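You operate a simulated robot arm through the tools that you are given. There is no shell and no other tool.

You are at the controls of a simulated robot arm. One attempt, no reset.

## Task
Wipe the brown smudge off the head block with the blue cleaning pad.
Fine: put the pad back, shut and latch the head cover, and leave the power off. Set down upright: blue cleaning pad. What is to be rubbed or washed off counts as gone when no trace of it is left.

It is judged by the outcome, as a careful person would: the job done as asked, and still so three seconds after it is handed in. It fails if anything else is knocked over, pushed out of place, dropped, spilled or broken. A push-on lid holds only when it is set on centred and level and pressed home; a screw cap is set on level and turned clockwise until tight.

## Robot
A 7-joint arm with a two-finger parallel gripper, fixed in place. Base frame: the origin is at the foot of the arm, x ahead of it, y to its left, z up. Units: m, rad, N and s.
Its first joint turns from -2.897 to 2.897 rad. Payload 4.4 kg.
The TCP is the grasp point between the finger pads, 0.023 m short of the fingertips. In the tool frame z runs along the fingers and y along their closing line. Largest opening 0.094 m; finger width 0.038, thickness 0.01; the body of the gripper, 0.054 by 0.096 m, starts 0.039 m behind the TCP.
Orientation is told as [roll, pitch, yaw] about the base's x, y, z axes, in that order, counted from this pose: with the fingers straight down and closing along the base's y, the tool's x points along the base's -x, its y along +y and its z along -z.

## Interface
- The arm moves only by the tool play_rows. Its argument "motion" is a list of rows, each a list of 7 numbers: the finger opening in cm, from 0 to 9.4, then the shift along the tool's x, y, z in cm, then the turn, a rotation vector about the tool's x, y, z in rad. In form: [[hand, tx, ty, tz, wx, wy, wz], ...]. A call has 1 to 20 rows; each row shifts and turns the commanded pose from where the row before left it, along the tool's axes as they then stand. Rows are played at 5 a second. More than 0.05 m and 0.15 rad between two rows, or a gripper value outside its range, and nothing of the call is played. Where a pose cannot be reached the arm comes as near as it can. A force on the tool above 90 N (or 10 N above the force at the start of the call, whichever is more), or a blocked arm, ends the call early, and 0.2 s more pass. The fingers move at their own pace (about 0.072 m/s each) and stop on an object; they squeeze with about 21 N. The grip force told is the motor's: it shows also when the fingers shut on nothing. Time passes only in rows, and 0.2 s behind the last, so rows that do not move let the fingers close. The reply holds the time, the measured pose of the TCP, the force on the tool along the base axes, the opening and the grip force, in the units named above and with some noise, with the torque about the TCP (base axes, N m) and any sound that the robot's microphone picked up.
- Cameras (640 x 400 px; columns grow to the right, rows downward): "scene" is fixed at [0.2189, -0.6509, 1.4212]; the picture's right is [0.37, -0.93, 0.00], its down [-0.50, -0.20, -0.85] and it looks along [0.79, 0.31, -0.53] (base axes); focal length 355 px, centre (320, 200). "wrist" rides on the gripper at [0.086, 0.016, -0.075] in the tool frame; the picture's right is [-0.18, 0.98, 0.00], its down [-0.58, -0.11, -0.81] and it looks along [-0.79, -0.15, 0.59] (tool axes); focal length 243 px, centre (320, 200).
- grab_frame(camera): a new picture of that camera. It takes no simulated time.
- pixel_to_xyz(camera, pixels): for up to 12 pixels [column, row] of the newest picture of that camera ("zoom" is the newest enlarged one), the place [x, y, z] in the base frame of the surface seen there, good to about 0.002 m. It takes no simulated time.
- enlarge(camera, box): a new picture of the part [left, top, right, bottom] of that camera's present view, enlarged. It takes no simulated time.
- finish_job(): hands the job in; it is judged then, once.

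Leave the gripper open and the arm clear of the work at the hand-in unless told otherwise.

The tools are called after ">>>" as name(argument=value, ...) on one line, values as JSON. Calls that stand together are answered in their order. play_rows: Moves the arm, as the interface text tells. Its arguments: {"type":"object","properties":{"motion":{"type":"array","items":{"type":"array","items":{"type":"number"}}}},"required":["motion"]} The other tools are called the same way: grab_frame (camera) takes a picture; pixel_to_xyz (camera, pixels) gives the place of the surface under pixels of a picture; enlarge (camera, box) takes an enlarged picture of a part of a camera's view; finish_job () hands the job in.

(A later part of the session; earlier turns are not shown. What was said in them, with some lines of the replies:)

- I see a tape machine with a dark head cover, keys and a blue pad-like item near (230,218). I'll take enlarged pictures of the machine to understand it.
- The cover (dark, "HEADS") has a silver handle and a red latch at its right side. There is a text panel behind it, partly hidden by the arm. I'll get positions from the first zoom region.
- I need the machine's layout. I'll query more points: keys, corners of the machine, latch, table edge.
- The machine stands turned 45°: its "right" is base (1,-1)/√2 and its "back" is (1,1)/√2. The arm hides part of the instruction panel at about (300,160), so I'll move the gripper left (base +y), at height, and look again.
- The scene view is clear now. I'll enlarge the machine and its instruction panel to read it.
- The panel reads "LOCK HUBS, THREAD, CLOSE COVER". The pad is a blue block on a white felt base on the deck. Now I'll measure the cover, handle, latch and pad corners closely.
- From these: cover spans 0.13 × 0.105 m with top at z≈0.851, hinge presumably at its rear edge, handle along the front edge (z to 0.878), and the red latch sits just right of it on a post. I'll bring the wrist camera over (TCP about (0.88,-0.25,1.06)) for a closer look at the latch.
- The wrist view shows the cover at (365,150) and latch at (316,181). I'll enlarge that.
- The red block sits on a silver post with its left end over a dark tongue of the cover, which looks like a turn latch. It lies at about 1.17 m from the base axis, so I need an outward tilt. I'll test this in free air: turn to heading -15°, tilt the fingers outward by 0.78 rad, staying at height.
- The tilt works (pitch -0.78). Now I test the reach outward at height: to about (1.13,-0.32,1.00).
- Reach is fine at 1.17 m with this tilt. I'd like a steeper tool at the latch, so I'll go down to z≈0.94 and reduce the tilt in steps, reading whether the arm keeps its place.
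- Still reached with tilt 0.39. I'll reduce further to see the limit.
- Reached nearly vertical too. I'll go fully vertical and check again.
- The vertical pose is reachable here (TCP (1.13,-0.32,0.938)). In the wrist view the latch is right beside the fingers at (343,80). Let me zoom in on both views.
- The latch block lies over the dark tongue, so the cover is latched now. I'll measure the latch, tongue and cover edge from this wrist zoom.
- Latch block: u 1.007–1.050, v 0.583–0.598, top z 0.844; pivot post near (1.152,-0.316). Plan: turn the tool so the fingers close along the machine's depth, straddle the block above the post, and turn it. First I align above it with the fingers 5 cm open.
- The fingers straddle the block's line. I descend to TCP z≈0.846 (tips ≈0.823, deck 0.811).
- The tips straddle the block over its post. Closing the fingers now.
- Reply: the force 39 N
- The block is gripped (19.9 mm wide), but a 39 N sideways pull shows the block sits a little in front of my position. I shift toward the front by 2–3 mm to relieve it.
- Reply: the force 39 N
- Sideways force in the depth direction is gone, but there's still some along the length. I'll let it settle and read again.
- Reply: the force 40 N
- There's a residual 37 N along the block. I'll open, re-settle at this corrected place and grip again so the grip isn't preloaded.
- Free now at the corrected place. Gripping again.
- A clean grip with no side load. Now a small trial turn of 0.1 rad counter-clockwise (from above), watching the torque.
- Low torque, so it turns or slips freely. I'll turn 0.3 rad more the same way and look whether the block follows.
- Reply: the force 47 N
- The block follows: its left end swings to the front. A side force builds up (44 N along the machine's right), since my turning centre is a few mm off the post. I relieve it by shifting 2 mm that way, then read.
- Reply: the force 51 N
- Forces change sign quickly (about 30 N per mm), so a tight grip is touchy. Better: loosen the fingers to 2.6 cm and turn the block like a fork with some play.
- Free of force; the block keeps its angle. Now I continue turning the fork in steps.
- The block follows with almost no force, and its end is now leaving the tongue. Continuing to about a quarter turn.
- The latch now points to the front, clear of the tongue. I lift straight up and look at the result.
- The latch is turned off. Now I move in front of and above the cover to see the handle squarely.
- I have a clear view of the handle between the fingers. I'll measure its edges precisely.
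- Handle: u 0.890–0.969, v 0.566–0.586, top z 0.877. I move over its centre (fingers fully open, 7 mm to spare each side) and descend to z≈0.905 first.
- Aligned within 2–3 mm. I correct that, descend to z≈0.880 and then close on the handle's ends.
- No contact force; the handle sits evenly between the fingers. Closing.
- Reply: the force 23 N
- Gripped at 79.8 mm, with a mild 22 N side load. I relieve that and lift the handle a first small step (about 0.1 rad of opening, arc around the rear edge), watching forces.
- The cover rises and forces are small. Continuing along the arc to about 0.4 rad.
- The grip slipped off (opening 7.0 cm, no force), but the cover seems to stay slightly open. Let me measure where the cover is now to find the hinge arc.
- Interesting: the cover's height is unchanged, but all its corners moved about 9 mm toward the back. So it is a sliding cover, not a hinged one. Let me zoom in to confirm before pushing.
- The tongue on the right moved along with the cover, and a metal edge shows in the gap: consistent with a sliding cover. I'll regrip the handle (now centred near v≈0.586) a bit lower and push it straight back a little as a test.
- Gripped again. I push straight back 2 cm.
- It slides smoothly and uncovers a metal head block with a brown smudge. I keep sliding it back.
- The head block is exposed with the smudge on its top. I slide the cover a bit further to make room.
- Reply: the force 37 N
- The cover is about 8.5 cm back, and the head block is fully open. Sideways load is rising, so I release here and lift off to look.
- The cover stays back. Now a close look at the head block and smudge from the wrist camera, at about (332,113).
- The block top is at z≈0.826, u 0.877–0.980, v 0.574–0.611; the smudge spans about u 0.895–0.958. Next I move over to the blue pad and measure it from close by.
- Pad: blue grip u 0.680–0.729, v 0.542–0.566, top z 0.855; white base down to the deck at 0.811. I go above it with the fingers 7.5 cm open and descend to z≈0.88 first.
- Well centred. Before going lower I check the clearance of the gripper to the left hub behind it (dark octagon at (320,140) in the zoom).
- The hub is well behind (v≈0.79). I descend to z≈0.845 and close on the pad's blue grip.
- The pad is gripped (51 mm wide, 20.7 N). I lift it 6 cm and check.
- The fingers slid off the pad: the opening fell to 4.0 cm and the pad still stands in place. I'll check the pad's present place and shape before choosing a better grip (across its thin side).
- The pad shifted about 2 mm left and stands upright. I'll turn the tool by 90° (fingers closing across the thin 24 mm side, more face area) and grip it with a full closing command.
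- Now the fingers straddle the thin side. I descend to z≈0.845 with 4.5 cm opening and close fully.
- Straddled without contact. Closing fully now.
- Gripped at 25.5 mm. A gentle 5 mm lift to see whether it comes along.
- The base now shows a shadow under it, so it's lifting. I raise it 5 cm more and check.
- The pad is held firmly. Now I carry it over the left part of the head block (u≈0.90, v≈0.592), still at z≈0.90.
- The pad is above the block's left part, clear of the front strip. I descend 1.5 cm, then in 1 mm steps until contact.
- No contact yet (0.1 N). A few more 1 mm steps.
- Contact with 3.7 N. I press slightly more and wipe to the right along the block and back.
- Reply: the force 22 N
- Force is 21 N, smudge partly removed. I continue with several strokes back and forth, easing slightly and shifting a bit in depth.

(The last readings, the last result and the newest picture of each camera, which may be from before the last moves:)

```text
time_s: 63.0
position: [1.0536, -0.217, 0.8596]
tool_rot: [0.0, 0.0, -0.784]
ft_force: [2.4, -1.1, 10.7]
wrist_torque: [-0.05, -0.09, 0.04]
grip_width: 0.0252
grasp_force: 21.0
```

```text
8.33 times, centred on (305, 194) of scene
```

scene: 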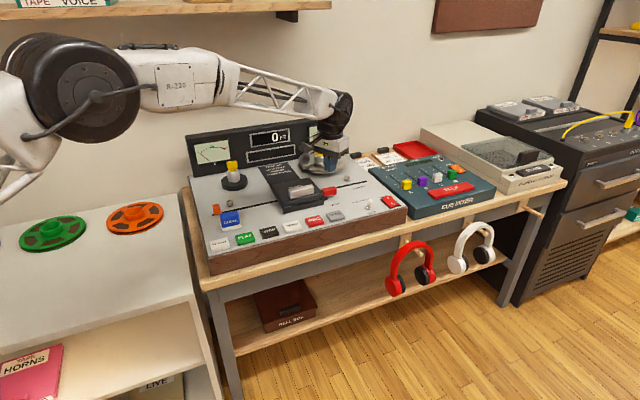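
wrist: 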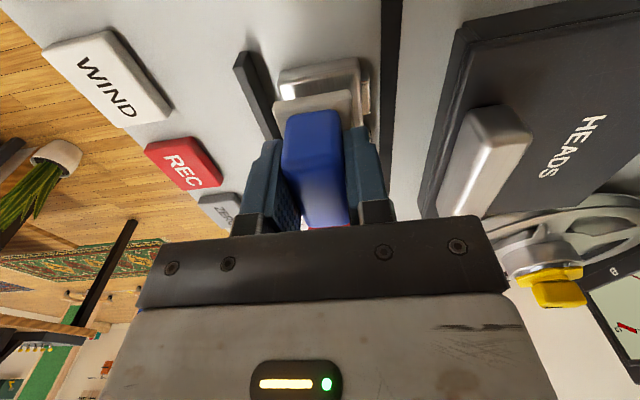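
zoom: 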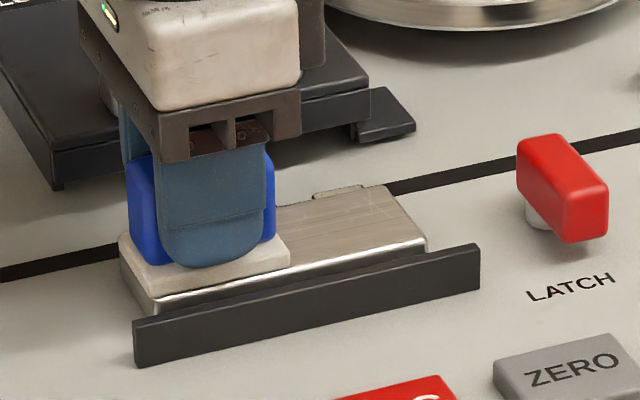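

The visible right part looks clean. A couple more strokes, ending at the right so I can see the left part.

>>> play_rows(motion=[[0, 0, -0.2, 0, 0, 0, 0], [0, -1.0, 0, 0, 0, 0, 0], [0, -1.0, 0, 0, 0, 0, 0], [0, -1.0, 0, 0, 0, 0, 0], [0, -1.0, 0, 0, 0, 0, 0], [0, -1.2, 0, 0, 0, 0, 0], [0, 0, 0.4, 0, 0, 0, 0], [0, 1.0, 0, 0, 0, 0, 0], [0, 1.0, 0, 0, 0, 0, 0], [0, 1.0, 0, 0, 0, 0, 0], [0, 1.0, 0, 0, 0, 0, 0], [0, 1.0, 0, 0, 0, 0, 0], [0, 0, -0.2, 0, 0, 0, 0], [0, -1.0, 0, 0, 0, 0, 0], [0, -1.0, 0, 0, 0, 0, 0], [0, -1.0, 0, 0, 0, 0, 0], [0, -1.0, 0, 0, 0, 0, 0], [0, -1.0, 0, 0, 0, 0, 0], [0, 0, 0, 0, 0, 0, 0]])

>>> enlarge(camera="scene", box=[270, 170, 340, 218])

>>> grab_frame(camera="wrist")

```text
time_s: 67.0
position: [1.0912, -0.2538, 0.8587]
tool_rot: [0.001, -0.001, -0.786]
ft_force: [-0.8, 3.4, 7.6]
wrist_torque: [0.08, -0.01, 0.01]
grip_width: 0.0257
grasp_force: 20.9
```

```text
8.33 times, centred on (305, 194) of scene
```

zoom: 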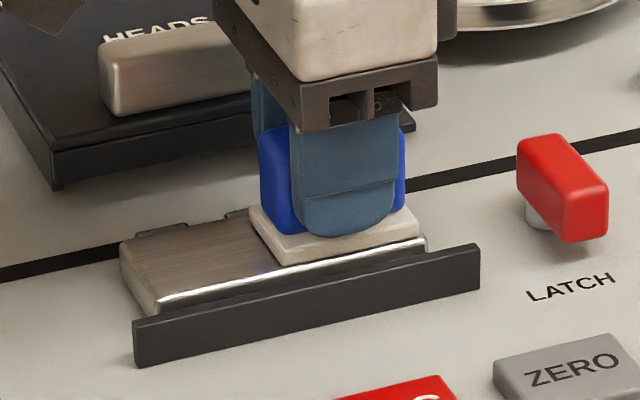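

```text
taken
```

wrist: 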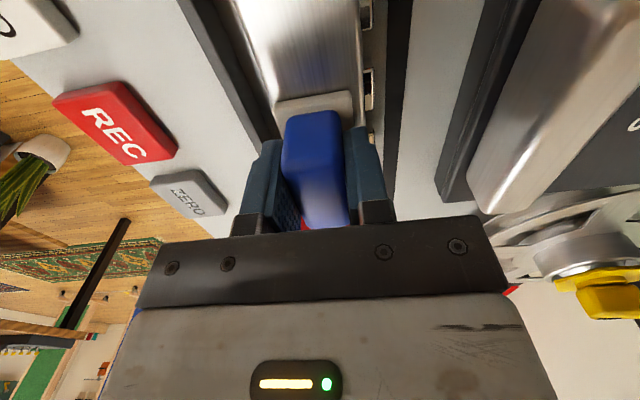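

The left part looks clean too. I lift the pad 5 cm and move left to see the whole block.

>>> play_rows(motion=[[0, 0, 0, -1.0, 0, 0, 0], [0, 0, 0, -2.0, 0, 0, 0], [0, 0, 0, -2.0, 0, 0, 0], [0, 3.5, -0.7, 0, 0, 0, 0], [0, 3.5, -0.7, 0, 0, 0, 0], [0, 3.5, -0.7, 0, 0, 0, 0], [0, 0, 0, 0, 0, 0, 0]])

>>> enlarge(camera="scene", box=[270, 175, 340, 218])

>>> grab_frame(camera="wrist")

```text
time_s: 68.6
position: [1.0019, -0.1949, 0.9102]
tool_rot: [0.002, 0.001, -0.785]
ft_force: [0.3, 0.4, -0.3]
wrist_torque: [0.02, 0.0, -0.01]
grip_width: 0.0256
grasp_force: 21.2
```

```text
9.14 times, centred on (305, 196) of scene
```

zoom: 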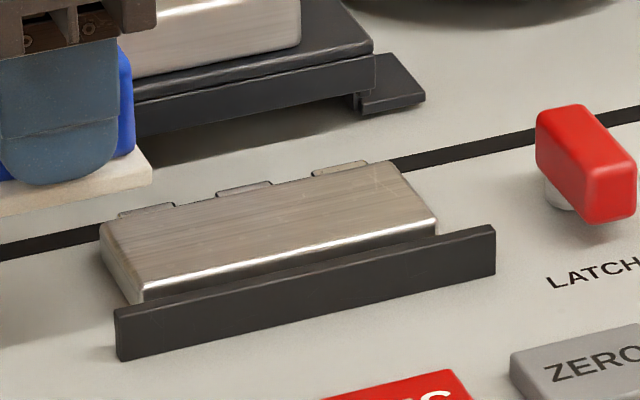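

```text
taken
```

wrist: 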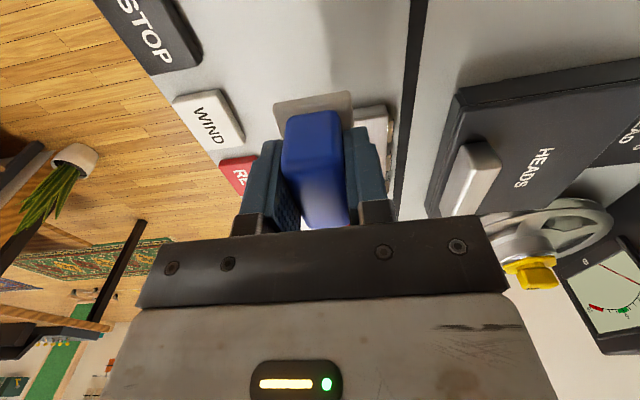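

The block looks clean. I zoom in further to look for any faint traces.

>>> enlarge(camera="scene", box=[280, 190, 320, 212])

```text
16.00 times, centred on (300, 201) of scene
```

zoom: 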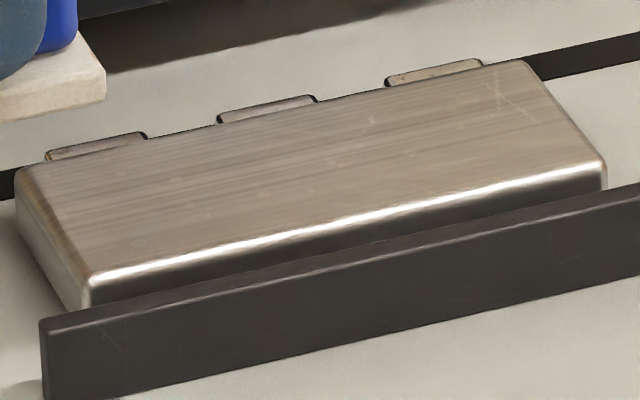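

The block shows only brushed metal. Now I carry the pad back to its original spot (u≈0.704, v≈0.554) and come down to just above the deck.

>>> play_rows(motion=[[0, 3.55, -0.43, 0, 0, 0, 0], [0, 3.55, -0.43, 0, 0, 0, 0], [0, 3.55, -0.43, 0, 0, 0, 0], [0, 3.55, -0.43, 0, 0, 0, 0], [0, 0, 0, 3.0, 0, 0, 0], [0, 0, 0, 2.5, 0, 0, 0], [0, 0, 0, 0, 0, 0, 0]])

>>> enlarge(camera="scene", box=[200, 195, 260, 235])

```text
time_s: 70.2
position: [0.8902, -0.106, 0.8551]
tool_rot: [0.001, 0.001, -0.786]
ft_force: [0.3, -0.7, -0.8]
wrist_torque: [-0.02, 0.0, -0.03]
grip_width: 0.0253
grasp_force: 21.0
```

```text
10.00 times, centred on (230, 215) of scene
```

zoom: 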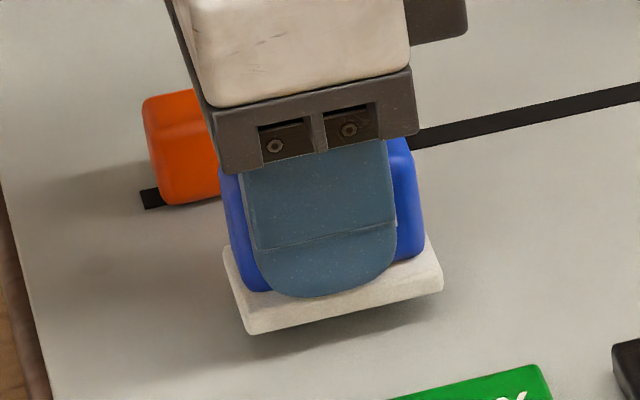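

On the right spot, about 1 cm above the deck. Lowering in small steps until it touches.

>>> play_rows(motion=[[0, 0, 0, 0.4, 0, 0, 0], [0, 0, 0, 0.3, 0, 0, 0], [0, 0, 0, 0.1, 0, 0, 0], [0, 0, 0, 0.1, 0, 0, 0], [0, 0, 0, 0, 0, 0, 0]])

```text
time_s: 71.4
position: [0.8906, -0.1042, 0.8465]
tool_rot: [-0.001, 0.0, -0.786]
ft_force: [0.5, -0.3, 0.0]
wrist_torque: [0.0, 0.05, -0.01]
grip_width: 0.0256
grasp_force: 21.1
```

>>> play_rows(motion=[[0, 0, 0, 0.1, 0, 0, 0], [0, 0, 0, 0.1, 0, 0, 0], [0, 0, 0, 0, 0, 0, 0]])

```text
time_s: 72.2
position: [0.8894, -0.1059, 0.8439]
tool_rot: [0.0, -0.001, -0.787]
ft_force: [0.4, -0.3, 0.7]
wrist_torque: [-0.03, 0.0, -0.01]
grip_width: 0.0253
grasp_force: 20.4
```

No clear contact yet (0.7 N). One more millimetre or so.

>>> play_rows(motion=[[0, 0, 0, 0.1, 0, 0, 0], [0, 0, 0, 0, 0, 0, 0]])

>>> enlarge(camera="scene", box=[200, 195, 260, 235])

```text
time_s: 72.8
position: [0.8897, -0.1049, 0.8439]
tool_rot: [0.001, -0.001, -0.786]
ft_force: [2.5, -0.2, 9.5]
wrist_torque: [0.03, -0.01, 0.0]
grip_width: 0.0254
grasp_force: 20.3
```

```text
10.00 times, centred on (230, 215) of scene
```

zoom: 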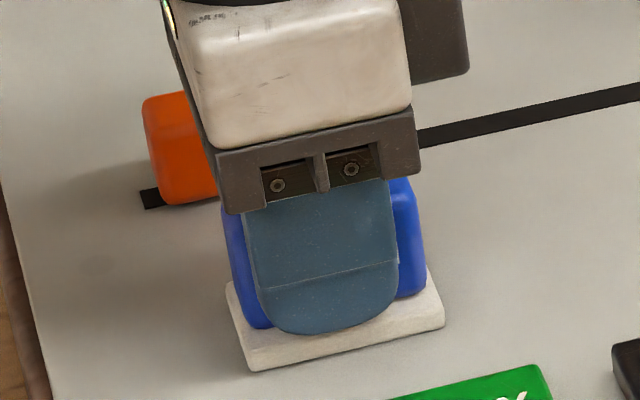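

It touches (9.5 N), about 2 mm right of the original. I ease up, correct 1.5 mm left, and release slowly.

>>> play_rows(motion=[[0, 0.15, 0, -0.08, 0, 0, 0], [0, 0, 0, 0, 0, 0, 0], [2.7, 0, 0, 0, 0, 0, 0], [3.2, 0, 0, 0, 0, 0, 0], [4.5, 0, 0, 0, 0, 0, 0], [4.5, 0, 0, 0, 0, 0, 0], [4.5, 0, 0, -1.5, 0, 0, 0], [4.5, 0, 0, -3, 0, 0, 0], [4.5, 0, 0, -4, 0, 0, 0], [4.5, 0, 0, 0, 0, 0, 0]])

>>> enlarge(camera="scene", box=[200, 195, 260, 235])

>>> grab_frame(camera="wrist")

```text
time_s: 75.0
position: [0.8883, -0.1067, 0.9279]
tool_rot: [-0.002, 0.001, -0.787]
ft_force: [0.8, 0.2, 0.0]
wrist_torque: [0.0, -0.03, -0.01]
grip_width: 0.0451
grasp_force: 0.1
```

```text
10.00 times, centred on (230, 215) of scene
```

zoom: 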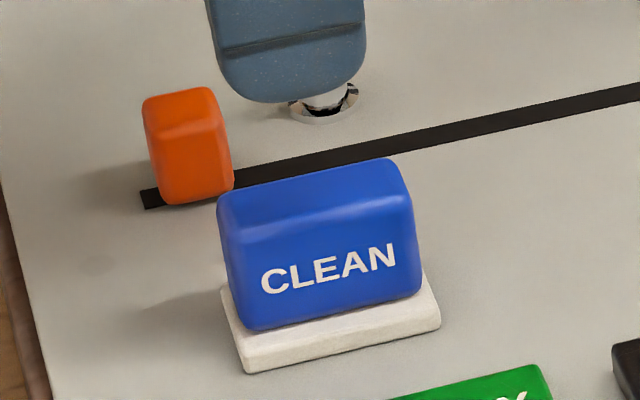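

```text
taken
```

wrist: 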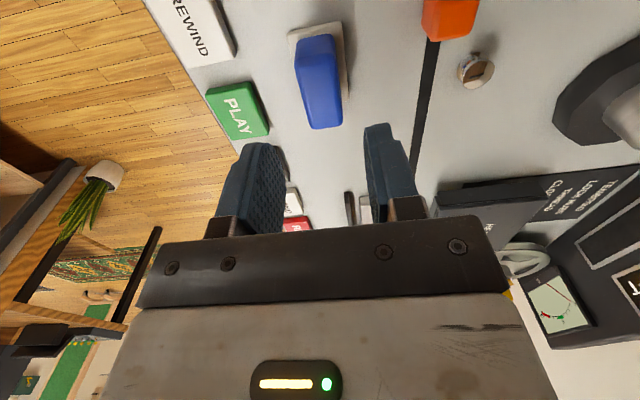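

The pad stands upright at its original place. Next I turn back to the front-facing yaw and go over the head block to inspect it from close by.

>>> play_rows(motion=[[6, 0, 0, -2.4, 0, 0, -0.131], [6, 0, 0, -2.4, 0, 0, -0.131], [6, 0, 0, 0, 0, 0, -0.131], [6, 0, 0, 0, 0, 0, -0.131], [6, 0, 0, 0, 0, 0, -0.131], [6, 0, 0, 0, 0, 0, -0.131], [6, 0, 0, 0, 0, 0, -0.131], [6, 0, 0, 0, 0, 0, -0.131], [6, 0, 0, 0, 0, 0, -0.131], [6, 0, 0, 0, 0, 0, -0.131], [6, 0, 0, 0, 0, 0, -0.131], [6, 0, 0, 0, 0, 0, -0.131], [9.4, 0.5, -3.75, 0, 0, 0, 0], [9.4, 0.5, -3.75, 0, 0, 0, 0], [9.4, 0.5, -3.75, 0, 0, 0, 0], [9.4, 0.5, -3.75, 0, 0, 0, 0], [9.4, 0.5, -3.75, 0, 0, 0, 0], [9.4, 0.3, -3.75, 0, 0, 0, 0], [9.4, 0, 0, 0, 0, 0, 0]])

>>> grab_frame(camera="wrist")

>>> enlarge(camera="wrist", box=[260, 70, 400, 150])

```text
time_s: 79.0
position: [1.0279, -0.283, 0.9747]
tool_rot: [0.001, -0.001, 0.788]
ft_force: [0.4, -0.3, 0.4]
wrist_torque: [-0.01, -0.01, -0.03]
grip_width: 0.0941
grasp_force: 0.1
```

```text
taken
```

wrist: 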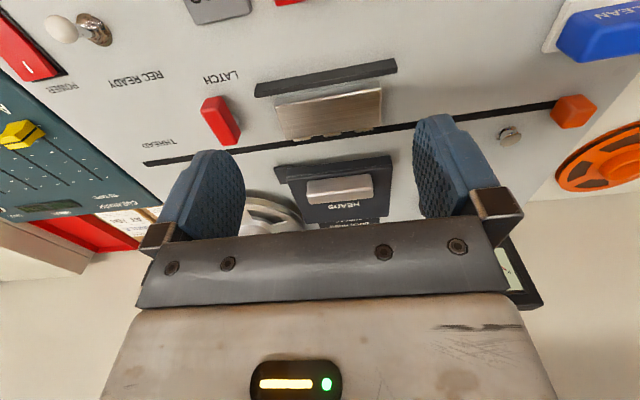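

```text
4.57 times, centred on (330, 110) of wrist
```

zoom: 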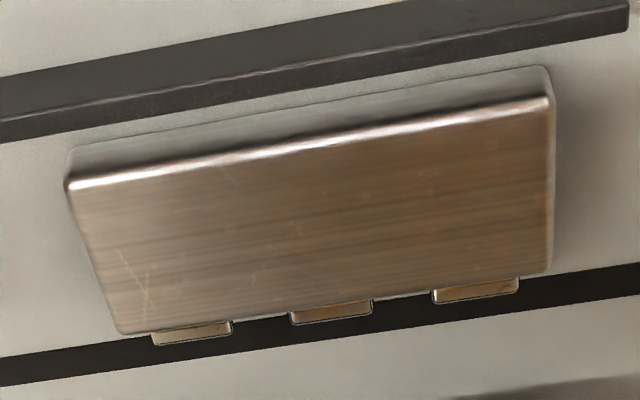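

The block is clean: only uniform brushed metal. Now the cover: I measure where its handle is, seen at (339,190) in the wrist view.

>>> pixel_to_xyz(camera="wrist", pixels=[[310, 190], [369, 182], [340, 186], [340, 195], [310, 198], [371, 190], [280, 170], [390, 158]])

>>> enlarge(camera="scene", box=[240, 140, 360, 220])

>>> pixel_to_xyz(camera="zoom", pixels=[[222, 215], [333, 192], [215, 180], [330, 162], [275, 172], [275, 200], [187, 262], [373, 210]])

```text
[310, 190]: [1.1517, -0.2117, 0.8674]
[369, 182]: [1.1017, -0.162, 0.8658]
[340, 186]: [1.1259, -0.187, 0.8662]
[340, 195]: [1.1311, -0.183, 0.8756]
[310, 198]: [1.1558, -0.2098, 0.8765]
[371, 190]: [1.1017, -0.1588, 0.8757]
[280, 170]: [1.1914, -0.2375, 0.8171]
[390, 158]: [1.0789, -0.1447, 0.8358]
```

```text
5.00 times, centred on (300, 180) of scene
```

zoom: 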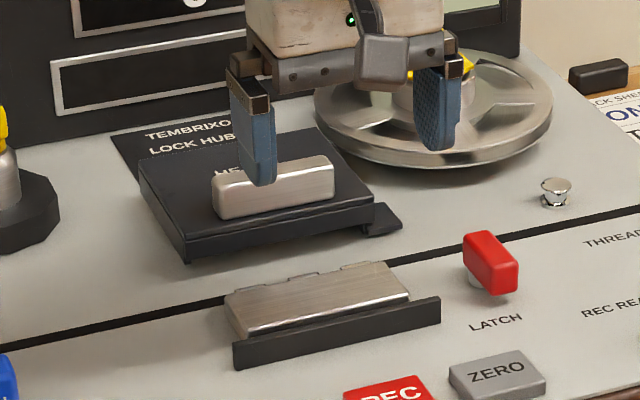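

```text
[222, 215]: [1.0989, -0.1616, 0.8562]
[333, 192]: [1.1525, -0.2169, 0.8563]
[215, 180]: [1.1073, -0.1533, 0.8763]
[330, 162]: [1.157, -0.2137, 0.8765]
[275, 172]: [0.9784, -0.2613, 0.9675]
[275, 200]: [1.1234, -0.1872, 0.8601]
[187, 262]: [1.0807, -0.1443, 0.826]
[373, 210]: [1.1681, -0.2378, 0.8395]
```

Handle now at v 0.664–0.684, same lateral place. I move over it and descend around it with open fingers.

>>> play_rows(motion=[[9.4, -3.68, -0.1, 0, 0, 0, 0], [9.4, -3.68, -0.1, 0, 0, 0, 0], [9.4, -3.68, -0.08, 0, 0, 0, 0], [9.4, -3.68, 0, 0, 0, 0, 0], [9.4, 0, 0, 3.5, 0, 0, 0], [9.4, 0, 0, 3.4, 0, 0, 0], [9.4, 0, 0, 0, 0, 0, 0]])

>>> grab_frame(camera="wrist")

```text
time_s: 80.6
position: [1.133, -0.1819, 0.9065]
tool_rot: [-0.001, 0.0, 0.787]
ft_force: [0.2, -0.3, 0.5]
wrist_torque: [-0.04, -0.04, 0.02]
grip_width: 0.094
grasp_force: 0.1
```

```text
taken
```

wrist: 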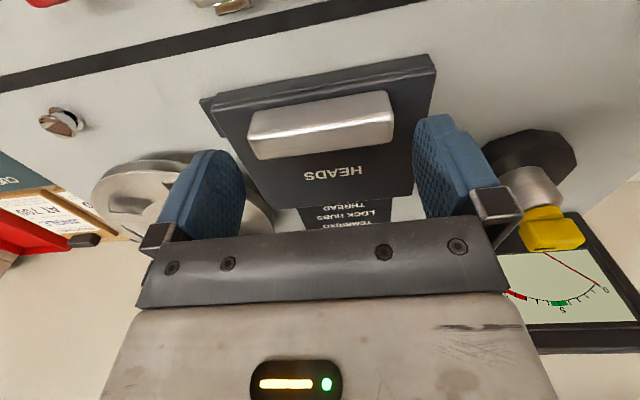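

Aligned. Descending to z≈0.876 and gripping the handle's ends.

>>> play_rows(motion=[[9.4, -0.1, 0, 1.5, 0, 0, 0], [9.4, 0, 0, 1.5, 0, 0, 0], [9.4, 0, 0, 0, 0, 0, 0], [8.4, 0, 0, 0, 0, 0, 0], [7, 0, 0, 0, 0, 0, 0], [7, 0, 0, 0, 0, 0, 0], [7, 0, 0, 0, 0, 0, 0]])

>>> grab_frame(camera="wrist")

```text
time_s: 82.2
position: [1.133, -0.1823, 0.8764]
tool_rot: [0.001, 0.0, 0.787]
ft_force: [16.7, -18.0, -5.0]
wrist_torque: [-0.41, -0.55, -0.38]
grip_width: 0.0799
grasp_force: 45.3
```

```text
taken
```

wrist: 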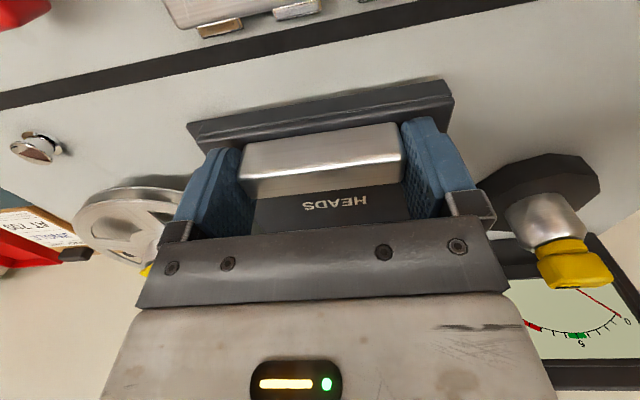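

Gripped. I relieve the side load and pull the cover forward 8.8 cm.

>>> play_rows(motion=[[7, 0, -0.06, 0, 0, 0, 0], [7, 0.8, 0, 0, 0, 0, 0], [7, 0.8, 0, 0, 0, 0, 0], [7, 0.8, 0, 0, 0, 0, 0], [7, 0.8, 0, 0, 0, 0, 0], [7, 0.8, 0, 0, 0, 0, 0], [7, 0.8, 0, 0, 0, 0, 0], [7, 0.8, 0, 0, 0, 0, 0], [7, 0.8, 0, 0, 0, 0, 0], [7, 0.8, 0, 0, 0, 0, 0], [7, 0.8, 0, 0, 0, 0, 0], [7, 0.8, 0, 0, 0, 0, 0], [7, 0, 0, 0, 0, 0, 0]])

>>> enlarge(camera="scene", box=[240, 140, 360, 220])

```text
time_s: 85.0
position: [1.0711, -0.2429, 0.8757]
tool_rot: [0.002, 0.003, 0.786]
ft_force: [-22.4, 21.7, -15.6]
wrist_torque: [0.1, 0.4, -0.88]
grip_width: 0.0797
grasp_force: 44.6
```

```text
5.00 times, centred on (300, 180) of scene
```

zoom: 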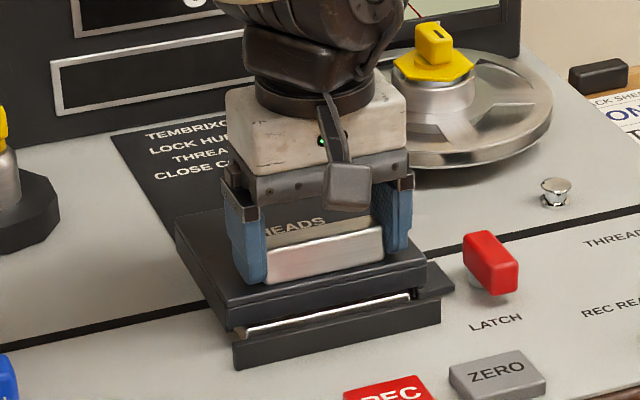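

Nearly closed, about 1 cm remains. I relieve the side load and pull the rest in small steps.

>>> play_rows(motion=[[7, 0, 0.08, 0, 0, 0, 0], [7, 0.3, 0, 0, 0, 0, 0], [7, 0.3, 0, 0, 0, 0, 0], [7, 0.2, 0, 0, 0, 0, 0], [7, 0, 0, 0, 0, 0, 0]])

>>> enlarge(camera="scene", box=[270, 170, 340, 218])

```text
time_s: 86.2
position: [1.0666, -0.2482, 0.8774]
tool_rot: [0.001, -0.001, 0.787]
ft_force: [-21.2, 20.0, -23.1]
wrist_torque: [-0.77, -0.99, -0.01]
grip_width: 0.0797
grasp_force: 45.1
```

```text
8.33 times, centred on (305, 194) of scene
```

zoom: 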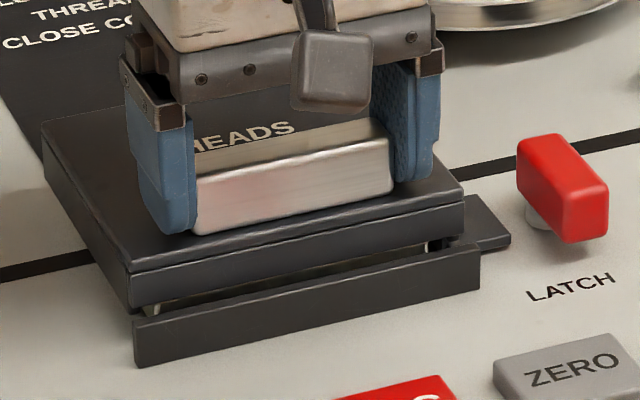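

Still about 4–5 mm to go by comparison with the initial closed place; no stop felt yet. Continuing in small steps.

>>> play_rows(motion=[[7, 0, 0.06, 0, 0, 0, 0], [7, 0.15, 0, 0, 0, 0, 0], [7, 0.15, 0, 0, 0, 0, 0], [7, 0, 0, 0, 0, 0, 0]])

>>> enlarge(camera="scene", box=[240, 150, 350, 220])

>>> pixel_to_xyz(camera="zoom", pixels=[[248, 302], [476, 255], [293, 270], [427, 245], [250, 318], [474, 270]])

```text
time_s: 87.2
position: [1.0648, -0.2506, 0.8765]
tool_rot: [0.001, 0.0, 0.788]
ft_force: [26.4, 14.4, -38.1]
wrist_torque: [0.71, -0.01, -0.61]
grip_width: 0.08
grasp_force: 44.9
```

```text
5.71 times, centred on (295, 185) of scene
```

zoom: 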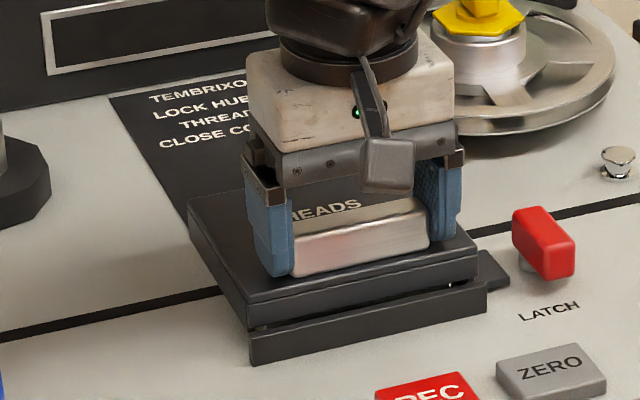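

```text
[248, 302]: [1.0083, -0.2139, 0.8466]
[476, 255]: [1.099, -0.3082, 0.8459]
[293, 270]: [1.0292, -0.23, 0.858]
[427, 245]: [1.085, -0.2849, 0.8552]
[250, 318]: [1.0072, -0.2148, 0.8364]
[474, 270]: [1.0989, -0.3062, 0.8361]
```

The cover is at its stop (29 N back-force) and its corners match the original closed place. I release and lift away.

>>> play_rows(motion=[[7.9, -0.05, 0, 0, 0, 0, 0], [9.0, 0, 0, 0, 0, 0, 0], [9.4, 0, 0, 0, 0, 0, 0], [9.4, 0, 0, -2, 0, 0, 0], [9.4, 0, 0, -4, 0, 0, 0], [9.4, 0, 0, -4, 0, 0, 0], [9.4, 0, 0, 0, 0, 0, 0]])

>>> enlarge(camera="scene", box=[240, 150, 350, 220])

>>> pixel_to_xyz(camera="zoom", pixels=[[248, 302], [476, 255], [293, 270], [427, 245], [250, 318], [474, 270], [520, 230], [570, 240], [515, 212], [548, 275], [575, 265], [495, 285]])

```text
time_s: 88.8
position: [1.063, -0.251, 0.976]
tool_rot: [0.0, 0.001, 0.788]
ft_force: [0.1, -0.4, 0.6]
wrist_torque: [-0.01, 0.02, 0.02]
grip_width: 0.0941
grasp_force: 0.2
```

```text
5.71 times, centred on (295, 185) of scene
```

zoom: 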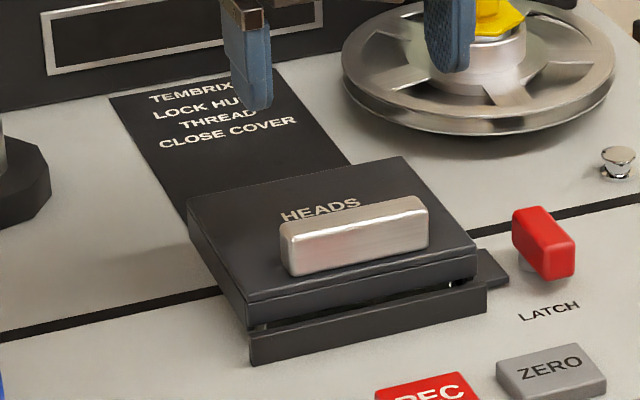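

```text
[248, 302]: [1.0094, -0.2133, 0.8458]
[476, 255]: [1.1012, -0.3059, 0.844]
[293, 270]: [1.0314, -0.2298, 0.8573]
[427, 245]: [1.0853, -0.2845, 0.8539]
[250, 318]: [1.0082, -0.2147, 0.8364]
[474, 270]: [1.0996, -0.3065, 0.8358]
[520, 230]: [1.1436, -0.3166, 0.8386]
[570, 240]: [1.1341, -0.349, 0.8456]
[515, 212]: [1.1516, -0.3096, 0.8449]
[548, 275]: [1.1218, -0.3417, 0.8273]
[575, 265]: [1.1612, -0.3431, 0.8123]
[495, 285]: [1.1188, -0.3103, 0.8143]
```

The cover sits exactly as at the start. Now the latch: block points to the front with pivot near (u 1.041, v 0.589). I move above it with a 2.8 cm fork opening and look.

>>> play_rows(motion=[[2.8, -0.5, -3.75, 0, 0, 0, 0], [2.8, -0.5, -3.75, 0, 0, 0, 0], [2.8, -0.48, -3.7, 0, 0, 0, 0], [2.8, 0, 0, 3, 0, 0, 0], [2.8, 0, 0, 3, 0, 0, 0], [2.8, 0, 0, 3, 0, 0, 0], [2.8, 0, 0, 0, 0, 0, 0]])

>>> grab_frame(camera="wrist")

>>> enlarge(camera="wrist", box=[220, 50, 440, 240])

```text
time_s: 90.4
position: [1.1556, -0.32, 0.8884]
tool_rot: [0.001, 0.001, 0.788]
ft_force: [-0.3, 0.6, -0.3]
wrist_torque: [0.01, -0.01, -0.03]
grip_width: 0.0281
grasp_force: 0.0
```

```text
taken
```

wrist: 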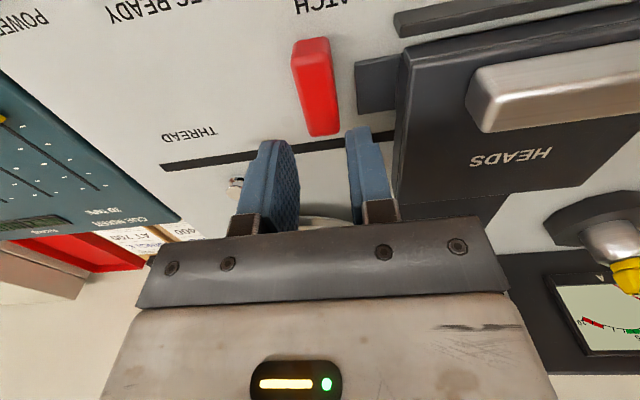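

```text
2.11 times, centred on (330, 145) of wrist
```

zoom: 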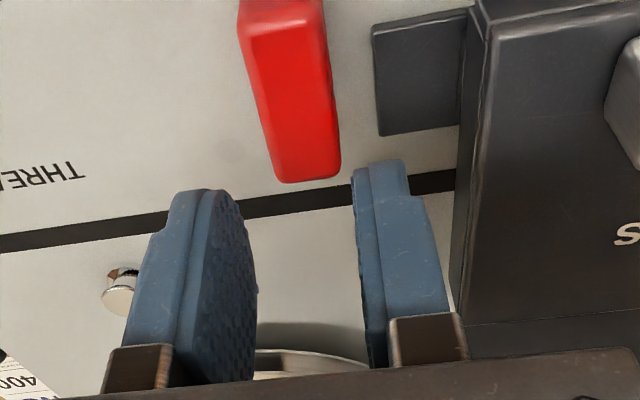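

Two to three mm too far right/back; I correct and descend around the block to z≈0.848.

>>> play_rows(motion=[[2.9, 0.2, 0.28, 0, 0, 0, 0], [2.9, 0, 0, 1.5, 0, 0, 0], [2.9, 0, 0, 1.0, 0, 0, 0], [2.9, 0, 0, 0.8, 0, 0, 0], [2.9, 0, 0, 0.8, 0, 0, 0], [2.9, 0, 0, 0, 0, 0, 0]])

>>> enlarge(camera="wrist", box=[220, 50, 440, 240])

```text
time_s: 91.8
position: [1.1506, -0.319, 0.8478]
tool_rot: [0.0, 0.0, 0.787]
ft_force: [0.3, 0.4, 0.1]
wrist_torque: [-0.03, 0.03, -0.02]
grip_width: 0.029
grasp_force: 0.0
```

```text
2.11 times, centred on (330, 145) of wrist
```

zoom: 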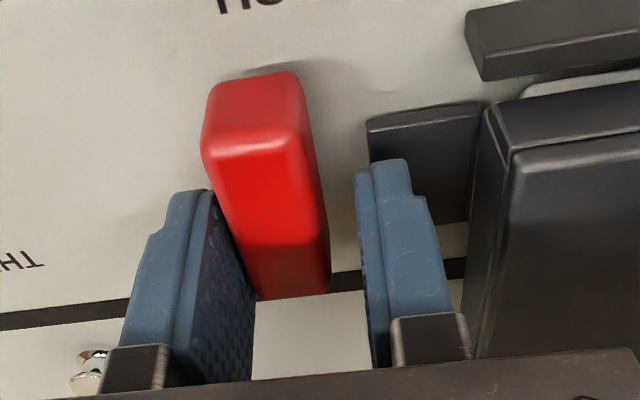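

The block sits in the fork without contact. Now I turn the fork clockwise to swing the block back over the tongue, checking midway.

>>> play_rows(motion=[[2.8, 0, 0, 0, 0, 0, 0.12], [2.7, 0, 0, 0, 0, 0, 0.12], [2.7, 0, 0, 0, 0, 0, 0.12], [2.7, 0, 0, 0, 0, 0, 0.12], [2.7, 0, 0, 0, 0, 0, 0.12], [2.7, 0, 0, 0, 0, 0, 0.12], [2.7, 0, 0, 0, 0, 0, 0]])

>>> enlarge(camera="wrist", box=[220, 50, 440, 240])

```text
time_s: 93.4
position: [1.1501, -0.3181, 0.8472]
tool_rot: [0.0, 0.0, 0.063]
ft_force: [-0.3, -0.1, -0.5]
wrist_torque: [-0.01, 0.06, 0.02]
grip_width: 0.0272
grasp_force: 0.1
```

```text
2.11 times, centred on (330, 145) of wrist
```

zoom: 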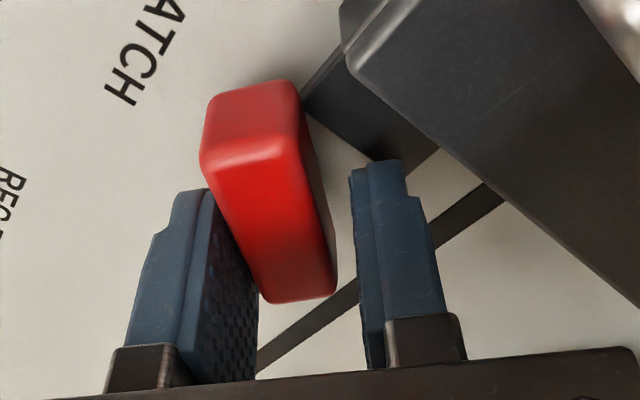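

The block follows. Continuing the turn until the tool is back at the latched orientation (yaw -0.785).

>>> play_rows(motion=[[2.7, 0, 0, 0, 0, 0, 0.12], [2.7, 0, 0, 0, 0, 0, 0.12], [2.7, 0, 0, 0, 0, 0, 0.12], [2.7, 0, 0, 0, 0, 0, 0.12], [2.7, 0, 0, 0, 0, 0, 0.12], [2.7, 0, 0, 0, 0, 0, 0.12], [2.7, 0, 0, 0, 0, 0, 0.128], [2.7, 0, 0, 0, 0, 0, 0]])

>>> enlarge(camera="wrist", box=[220, 50, 440, 240])

>>> enlarge(camera="scene", box=[270, 150, 370, 215])

```text
time_s: 95.2
position: [1.1509, -0.3193, 0.8468]
tool_rot: [-0.002, 0.0, -0.784]
ft_force: [-0.5, -0.3, -0.2]
wrist_torque: [0.01, 0.0, -0.03]
grip_width: 0.027
grasp_force: 0.1
```

```text
2.11 times, centred on (330, 145) of wrist
```

zoom: 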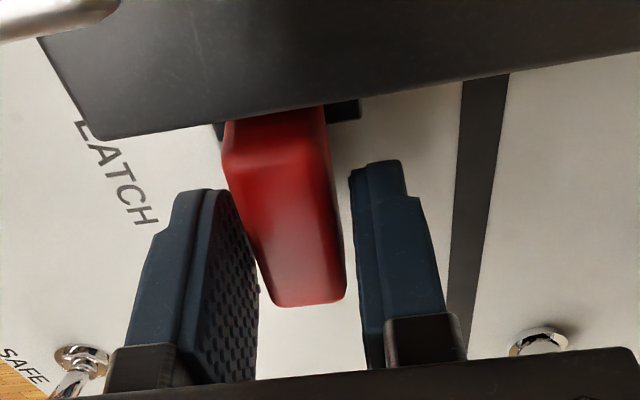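

```text
6.15 times, centred on (320, 182) of scene
```

zoom: 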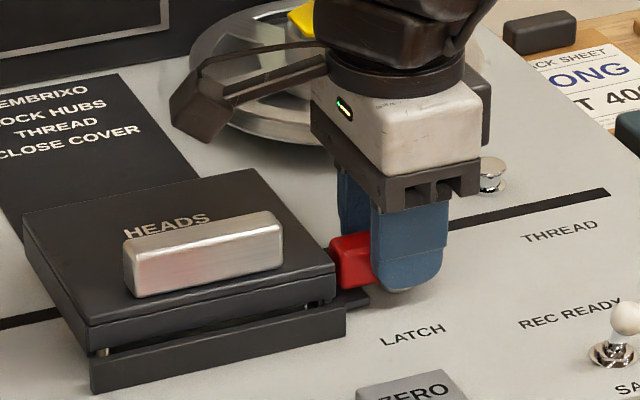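

The block is back over the tongue, close to its original angle. I squeeze the fingers gently to square it up with the latched orientation.

>>> play_rows(motion=[[2.3, 0, 0, 0, 0, 0, 0], [2.0, 0, 0, 0, 0, 0, 0], [1.8, 0, 0, 0, 0, 0, 0], [1.8, 0, 0, 0, 0, 0, 0]])

>>> enlarge(camera="wrist", box=[220, 50, 440, 240])

```text
time_s: 96.2
position: [1.1512, -0.3189, 0.847]
tool_rot: [-0.002, -0.001, -0.784]
ft_force: [2.6, 1.6, -0.5]
wrist_torque: [-0.16, -0.18, -0.01]
grip_width: 0.0198
grasp_force: 45.2
```

```text
2.11 times, centred on (330, 145) of wrist
```

zoom: 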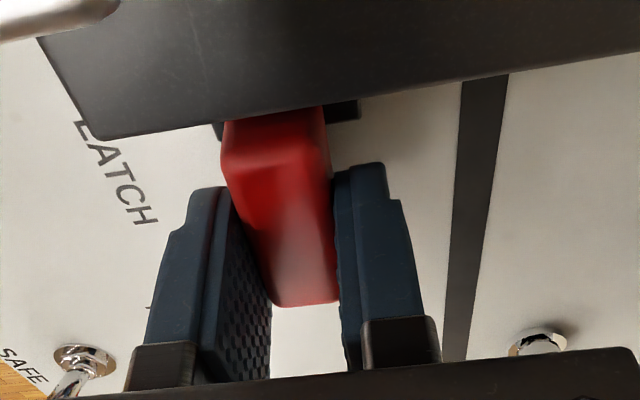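

The block is squared up (19.8 mm, no side force), the same as in its initial latched state. I open the fingers and lift straight up.

>>> play_rows(motion=[[2.6, 0, 0, 0, 0, 0, 0], [3.6, 0, 0, 0, 0, 0, 0], [4.5, 0, 0, 0, 0, 0, 0], [4.5, 0, 0, -2, 0, 0, 0], [4.5, 0, 0, -4, 0, 0, 0], [4.5, 0, 0, -4, 0, 0, 0], [4.5, 0, 0, 0, 0, 0, 0]])

>>> enlarge(camera="scene", box=[240, 150, 350, 220])

>>> enlarge(camera="scene", box=[315, 178, 347, 198])

>>> grab_frame(camera="wrist")

```text
time_s: 97.8
position: [1.1506, -0.3187, 0.9469]
tool_rot: [0.0, 0.0, -0.782]
ft_force: [-0.5, -0.1, -0.3]
wrist_torque: [-0.02, 0.06, -0.03]
grip_width: 0.0452
grasp_force: 0.0
```

```text
5.71 times, centred on (295, 185) of scene
```

zoom: 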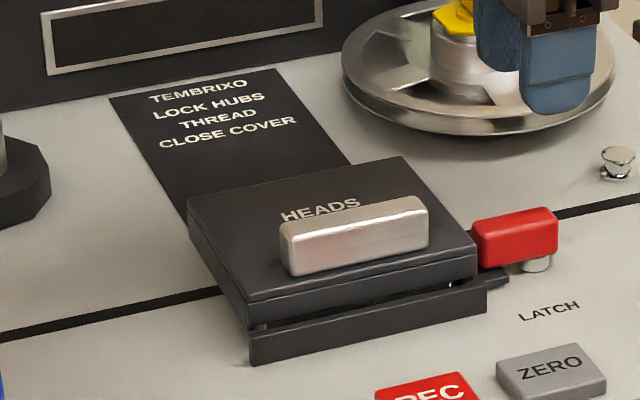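

```text
16.00 times, centred on (331, 188) of scene
```

zoom: 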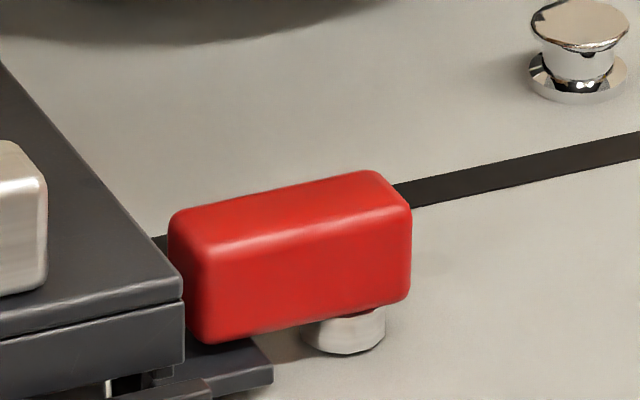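

```text
taken
```

wrist: 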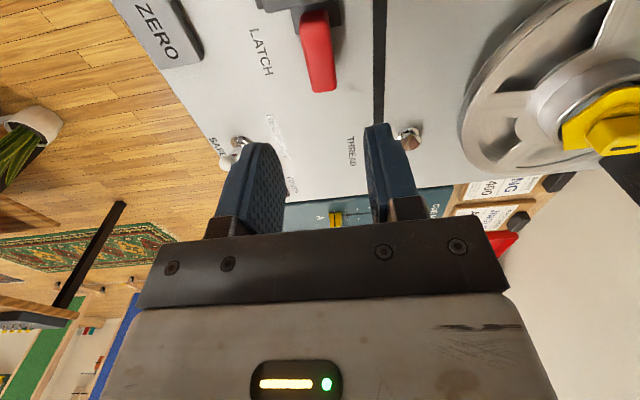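

The latch picture matches the initial one. The cover, however, is about 1 mm further back than at the start (all its edges shifted by ~0.2 px). To be sure it's fully shut I'll nudge it home with closed fingers from behind the handle. First I move there.

>>> play_rows(motion=[[0, 3.67, 0.8, 0, 0, 0, 0], [0, 3.67, 0.8, 0, 0, 0, 0], [0, 3.67, 0.8, 0, 0, 0, 0], [0, 0, 0, 2.5, 0, 0, 0], [0, 0, 0, 0, 0, 0, 0]])

>>> grab_frame(camera="wrist")

>>> enlarge(camera="scene", box=[240, 140, 360, 220])

```text
time_s: 99.0
position: [1.0892, -0.2248, 0.9218]
tool_rot: [0.002, 0.0, -0.781]
ft_force: [0.6, 0.2, 0.3]
wrist_torque: [0.04, 0.0, 0.06]
grip_width: 0.0
grasp_force: 20.6
```

```text
taken
```

wrist: 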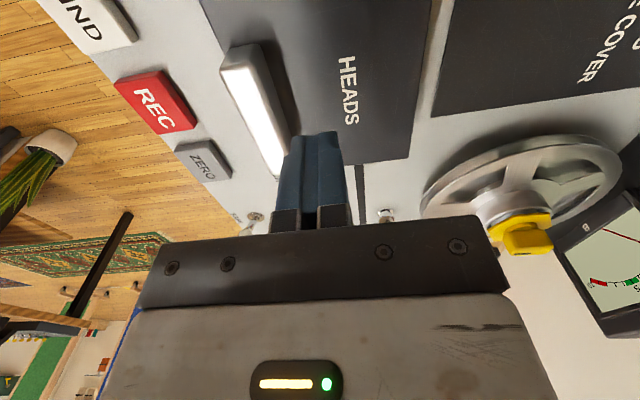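

```text
5.00 times, centred on (300, 180) of scene
```

zoom: 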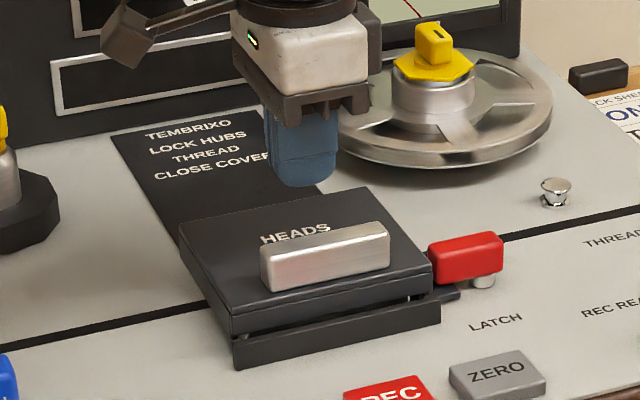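

Closed fingers are behind the handle. I descend to z≈0.882 (tips 8 mm above the cover), then nudge forward.

>>> play_rows(motion=[[0, 0, 0.2, 2.0, 0, 0, 0], [0, 0, 0, 2.0, 0, 0, 0], [0, 0, 0, 0, 0, 0, 0]])

>>> grab_frame(camera="wrist")

```text
time_s: 99.8
position: [1.0914, -0.2221, 0.8823]
tool_rot: [0.0, 0.001, -0.781]
ft_force: [0.6, 0.5, 0.2]
wrist_torque: [0.04, -0.01, -0.01]
grip_width: 0.0003
grasp_force: 21.2
```

```text
taken
```

wrist: 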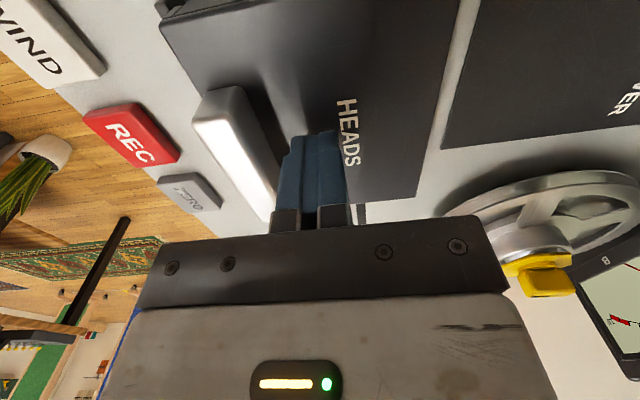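

No contact. Nudging forward in small steps while watching the force.

>>> play_rows(motion=[[0, 0, -0.4, 0, 0, 0, 0], [0, 0, -0.4, 0, 0, 0, 0], [0, 0, -0.2, 0, 0, 0, 0], [0, 0, 0, 0, 0, 0, 0]])

```text
time_s: 100.8
position: [1.0839, -0.2289, 0.8826]
tool_rot: [0.002, -0.001, -0.784]
ft_force: [0.2, -0.5, 0.5]
wrist_torque: [-0.02, 0.0, -0.01]
grip_width: 0.0
grasp_force: 20.8
```

>>> play_rows(motion=[[0, 0, -0.2, 0, 0, 0, 0], [0, 0, -0.2, 0, 0, 0, 0], [0, 0, 0, 0, 0, 0, 0]])

>>> enlarge(camera="wrist", box=[180, 70, 420, 230])

```text
time_s: 101.6
position: [1.0813, -0.2326, 0.8812]
tool_rot: [0.0, 0.001, -0.783]
ft_force: [0.6, 0.7, -0.1]
wrist_torque: [-0.01, 0.02, -0.01]
grip_width: 0.0002
grasp_force: 20.4
```

```text
2.50 times, centred on (300, 150) of wrist
```

zoom: 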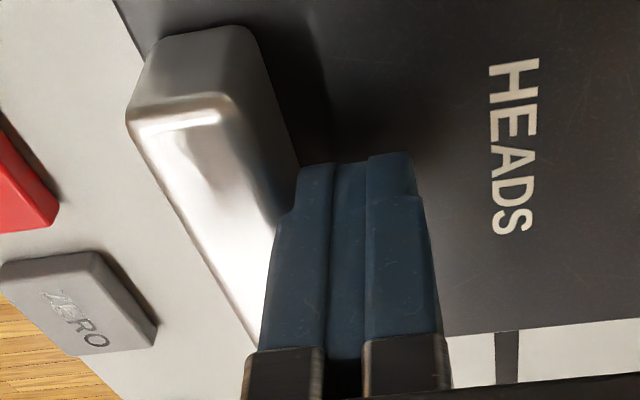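

Almost touching. Continuing in 1 mm steps.

>>> play_rows(motion=[[0, 0, -0.1, 0, 0, 0, 0], [0, 0, -0.1, 0, 0, 0, 0], [0, 0, -0.1, 0, 0, 0, 0], [0, 0, 0, 0, 0, 0, 0]])

```text
time_s: 102.6
position: [1.0793, -0.2341, 0.8816]
tool_rot: [0.0, -0.002, -0.783]
ft_force: [0.4, 0.1, 0.2]
wrist_torque: [0.03, -0.03, 0.01]
grip_width: 0.0
grasp_force: 20.6
```

>>> play_rows(motion=[[0, 0, -0.1, 0, 0, 0, 0], [0, 0, -0.1, 0, 0, 0, 0], [0, 0, 0, 0, 0, 0, 0]])

```text
time_s: 103.4
position: [1.0768, -0.2353, 0.881]
tool_rot: [0.0, 0.001, -0.781]
ft_force: [12.2, 1.7, -4.7]
wrist_torque: [-0.01, -0.25, -0.09]
grip_width: 0.0002
grasp_force: 20.6
```

Contact (about 10 N). Pushing 1–2 mm more until it clearly rests at the stop.

>>> play_rows(motion=[[0, 0, -0.1, 0, 0, 0, 0], [0, 0, 0, 0, 0, 0, 0]])

>>> enlarge(camera="scene", box=[315, 178, 347, 198])

```text
time_s: 104.0
position: [1.0768, -0.2359, 0.8814]
tool_rot: [-0.001, 0.0, -0.782]
ft_force: [18.1, 9.7, -7.6]
wrist_torque: [0.14, -0.37, -0.21]
grip_width: 0.0001
grasp_force: 21.2
```

```text
16.00 times, centred on (331, 188) of scene
```

zoom: 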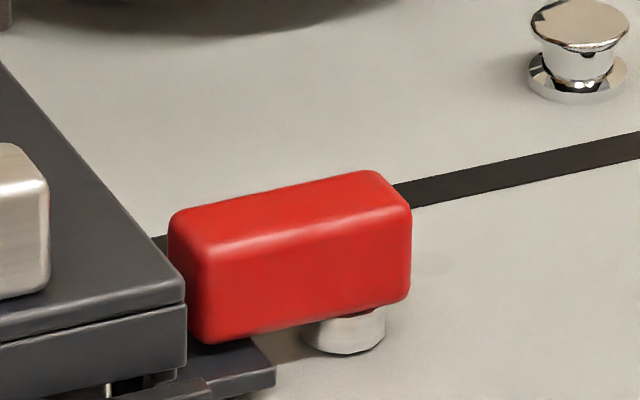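

Now the picture matches the initial one exactly (cover corner at (185,283), tongue end at (275,370)), with 20 N at the stop. I back off and lift away, then move the arm clear.

>>> play_rows(motion=[[0, 0, 0.3, 0, 0, 0, 0], [0, 0, 0.5, 0, 0, 0, 0], [0, 0, 0, -3, 0, 0, 0], [0, 0, 0, -4, 0, 0, 0], [0, 0, 0, -4, 0, 0, 0], [9.4, 0, 0, -4, 0, 0, 0], [9.4, 4, 0, -2, 0, 0, 0], [9.4, 4, 0, -2, 0, 0, 0], [9.4, 4, 0, 0, 0, 0, 0], [9.4, 4, 0, 0, 0, 0, 0], [9.4, 4, 0, 0, 0, 0, 0], [9.4, 4, 0, 0, 0, 0, 0], [9.4, 4, 0, 0, 0, 0, 0], [9.4, 4, 0, 0, 0, 0, 0], [9.4, 4, 0, 0, 0, 0, 0], [9.4, 0, 0, 0, 0, 0, 0]])

>>> grab_frame(camera="scene")

>>> enlarge(camera="scene", box=[185, 120, 415, 275])

>>> enlarge(camera="scene", box=[330, 170, 410, 220])

>>> enlarge(camera="scene", box=[240, 150, 350, 220])

```text
time_s: 107.4
position: [0.8246, 0.0245, 1.0723]
tool_rot: [0.0, 0.0, -0.782]
ft_force: [0.1, -0.5, 0.3]
wrist_torque: [-0.01, 0.03, -0.01]
grip_width: 0.094
grasp_force: 0.1
```

```text
taken
```

scene: 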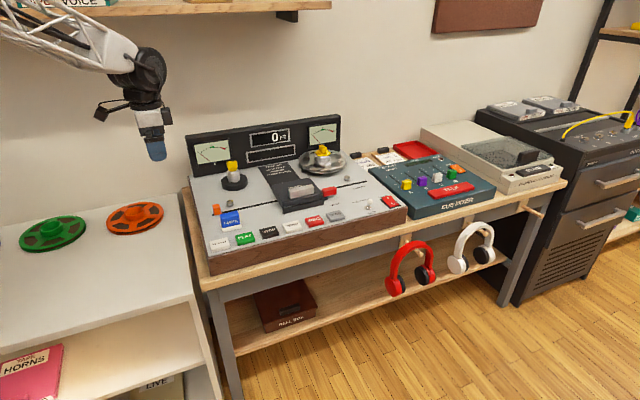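

```text
2.58 times, centred on (300, 198) of scene
```

zoom: 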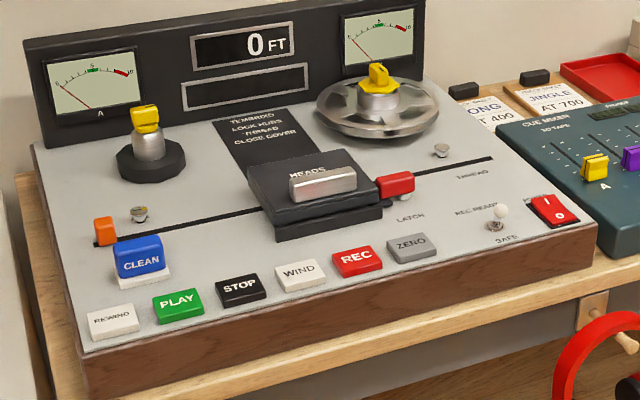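

```text
8.00 times, centred on (370, 195) of scene
```

zoom: 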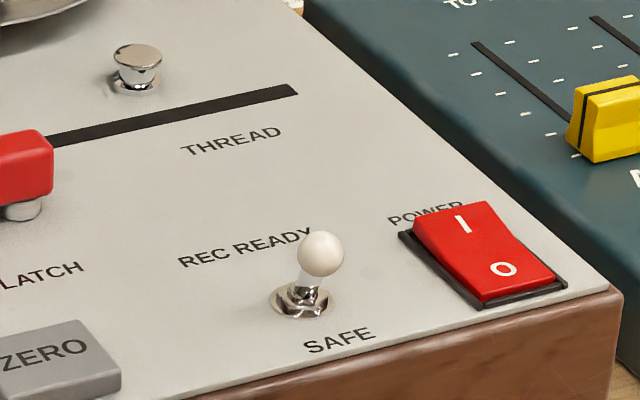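

```text
5.71 times, centred on (295, 185) of scene
```

zoom: 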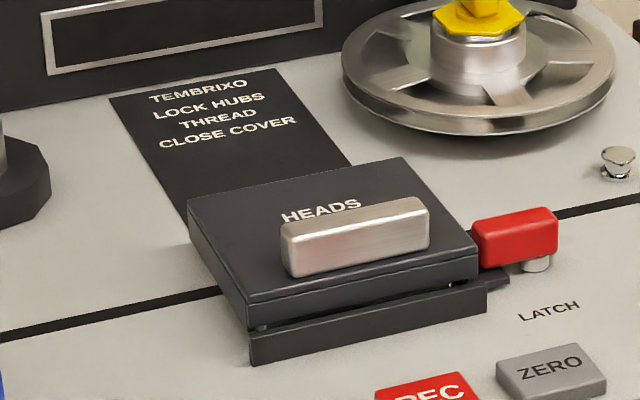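

Everything checks out: the head block was wiped clean, the pad stands upright in its place, and the cover is at its stop. The latch is back over the tongue, the power rocker is unchanged with the O side pressed, and the arm is clear with the gripper open. Handing in.

>>> finish_job()

```text
The job is handed in.
```

The brown smudge is wiped off the head block, and I've handed the job in. The result of the judging hasn't come back.

- **Head block:** after several strokes with the pad, close-ups from both cameras showed only bare brushed metal.
- **Pad:** it is back in its original spot, standing upright. My first grip slipped off and moved it about 2 mm, which I corrected when putting it back.
- **Cover and latch:** the cover slides rather than lifts, so my first attempt to raise it only slid it back a little. It is now pushed home against its stop with the latch turned back over its tongue, matching the starting picture.
- **Power:** I never touched the switch. It still has the O side pressed, as at the start.

The arm is clear of the machine with the gripper open.
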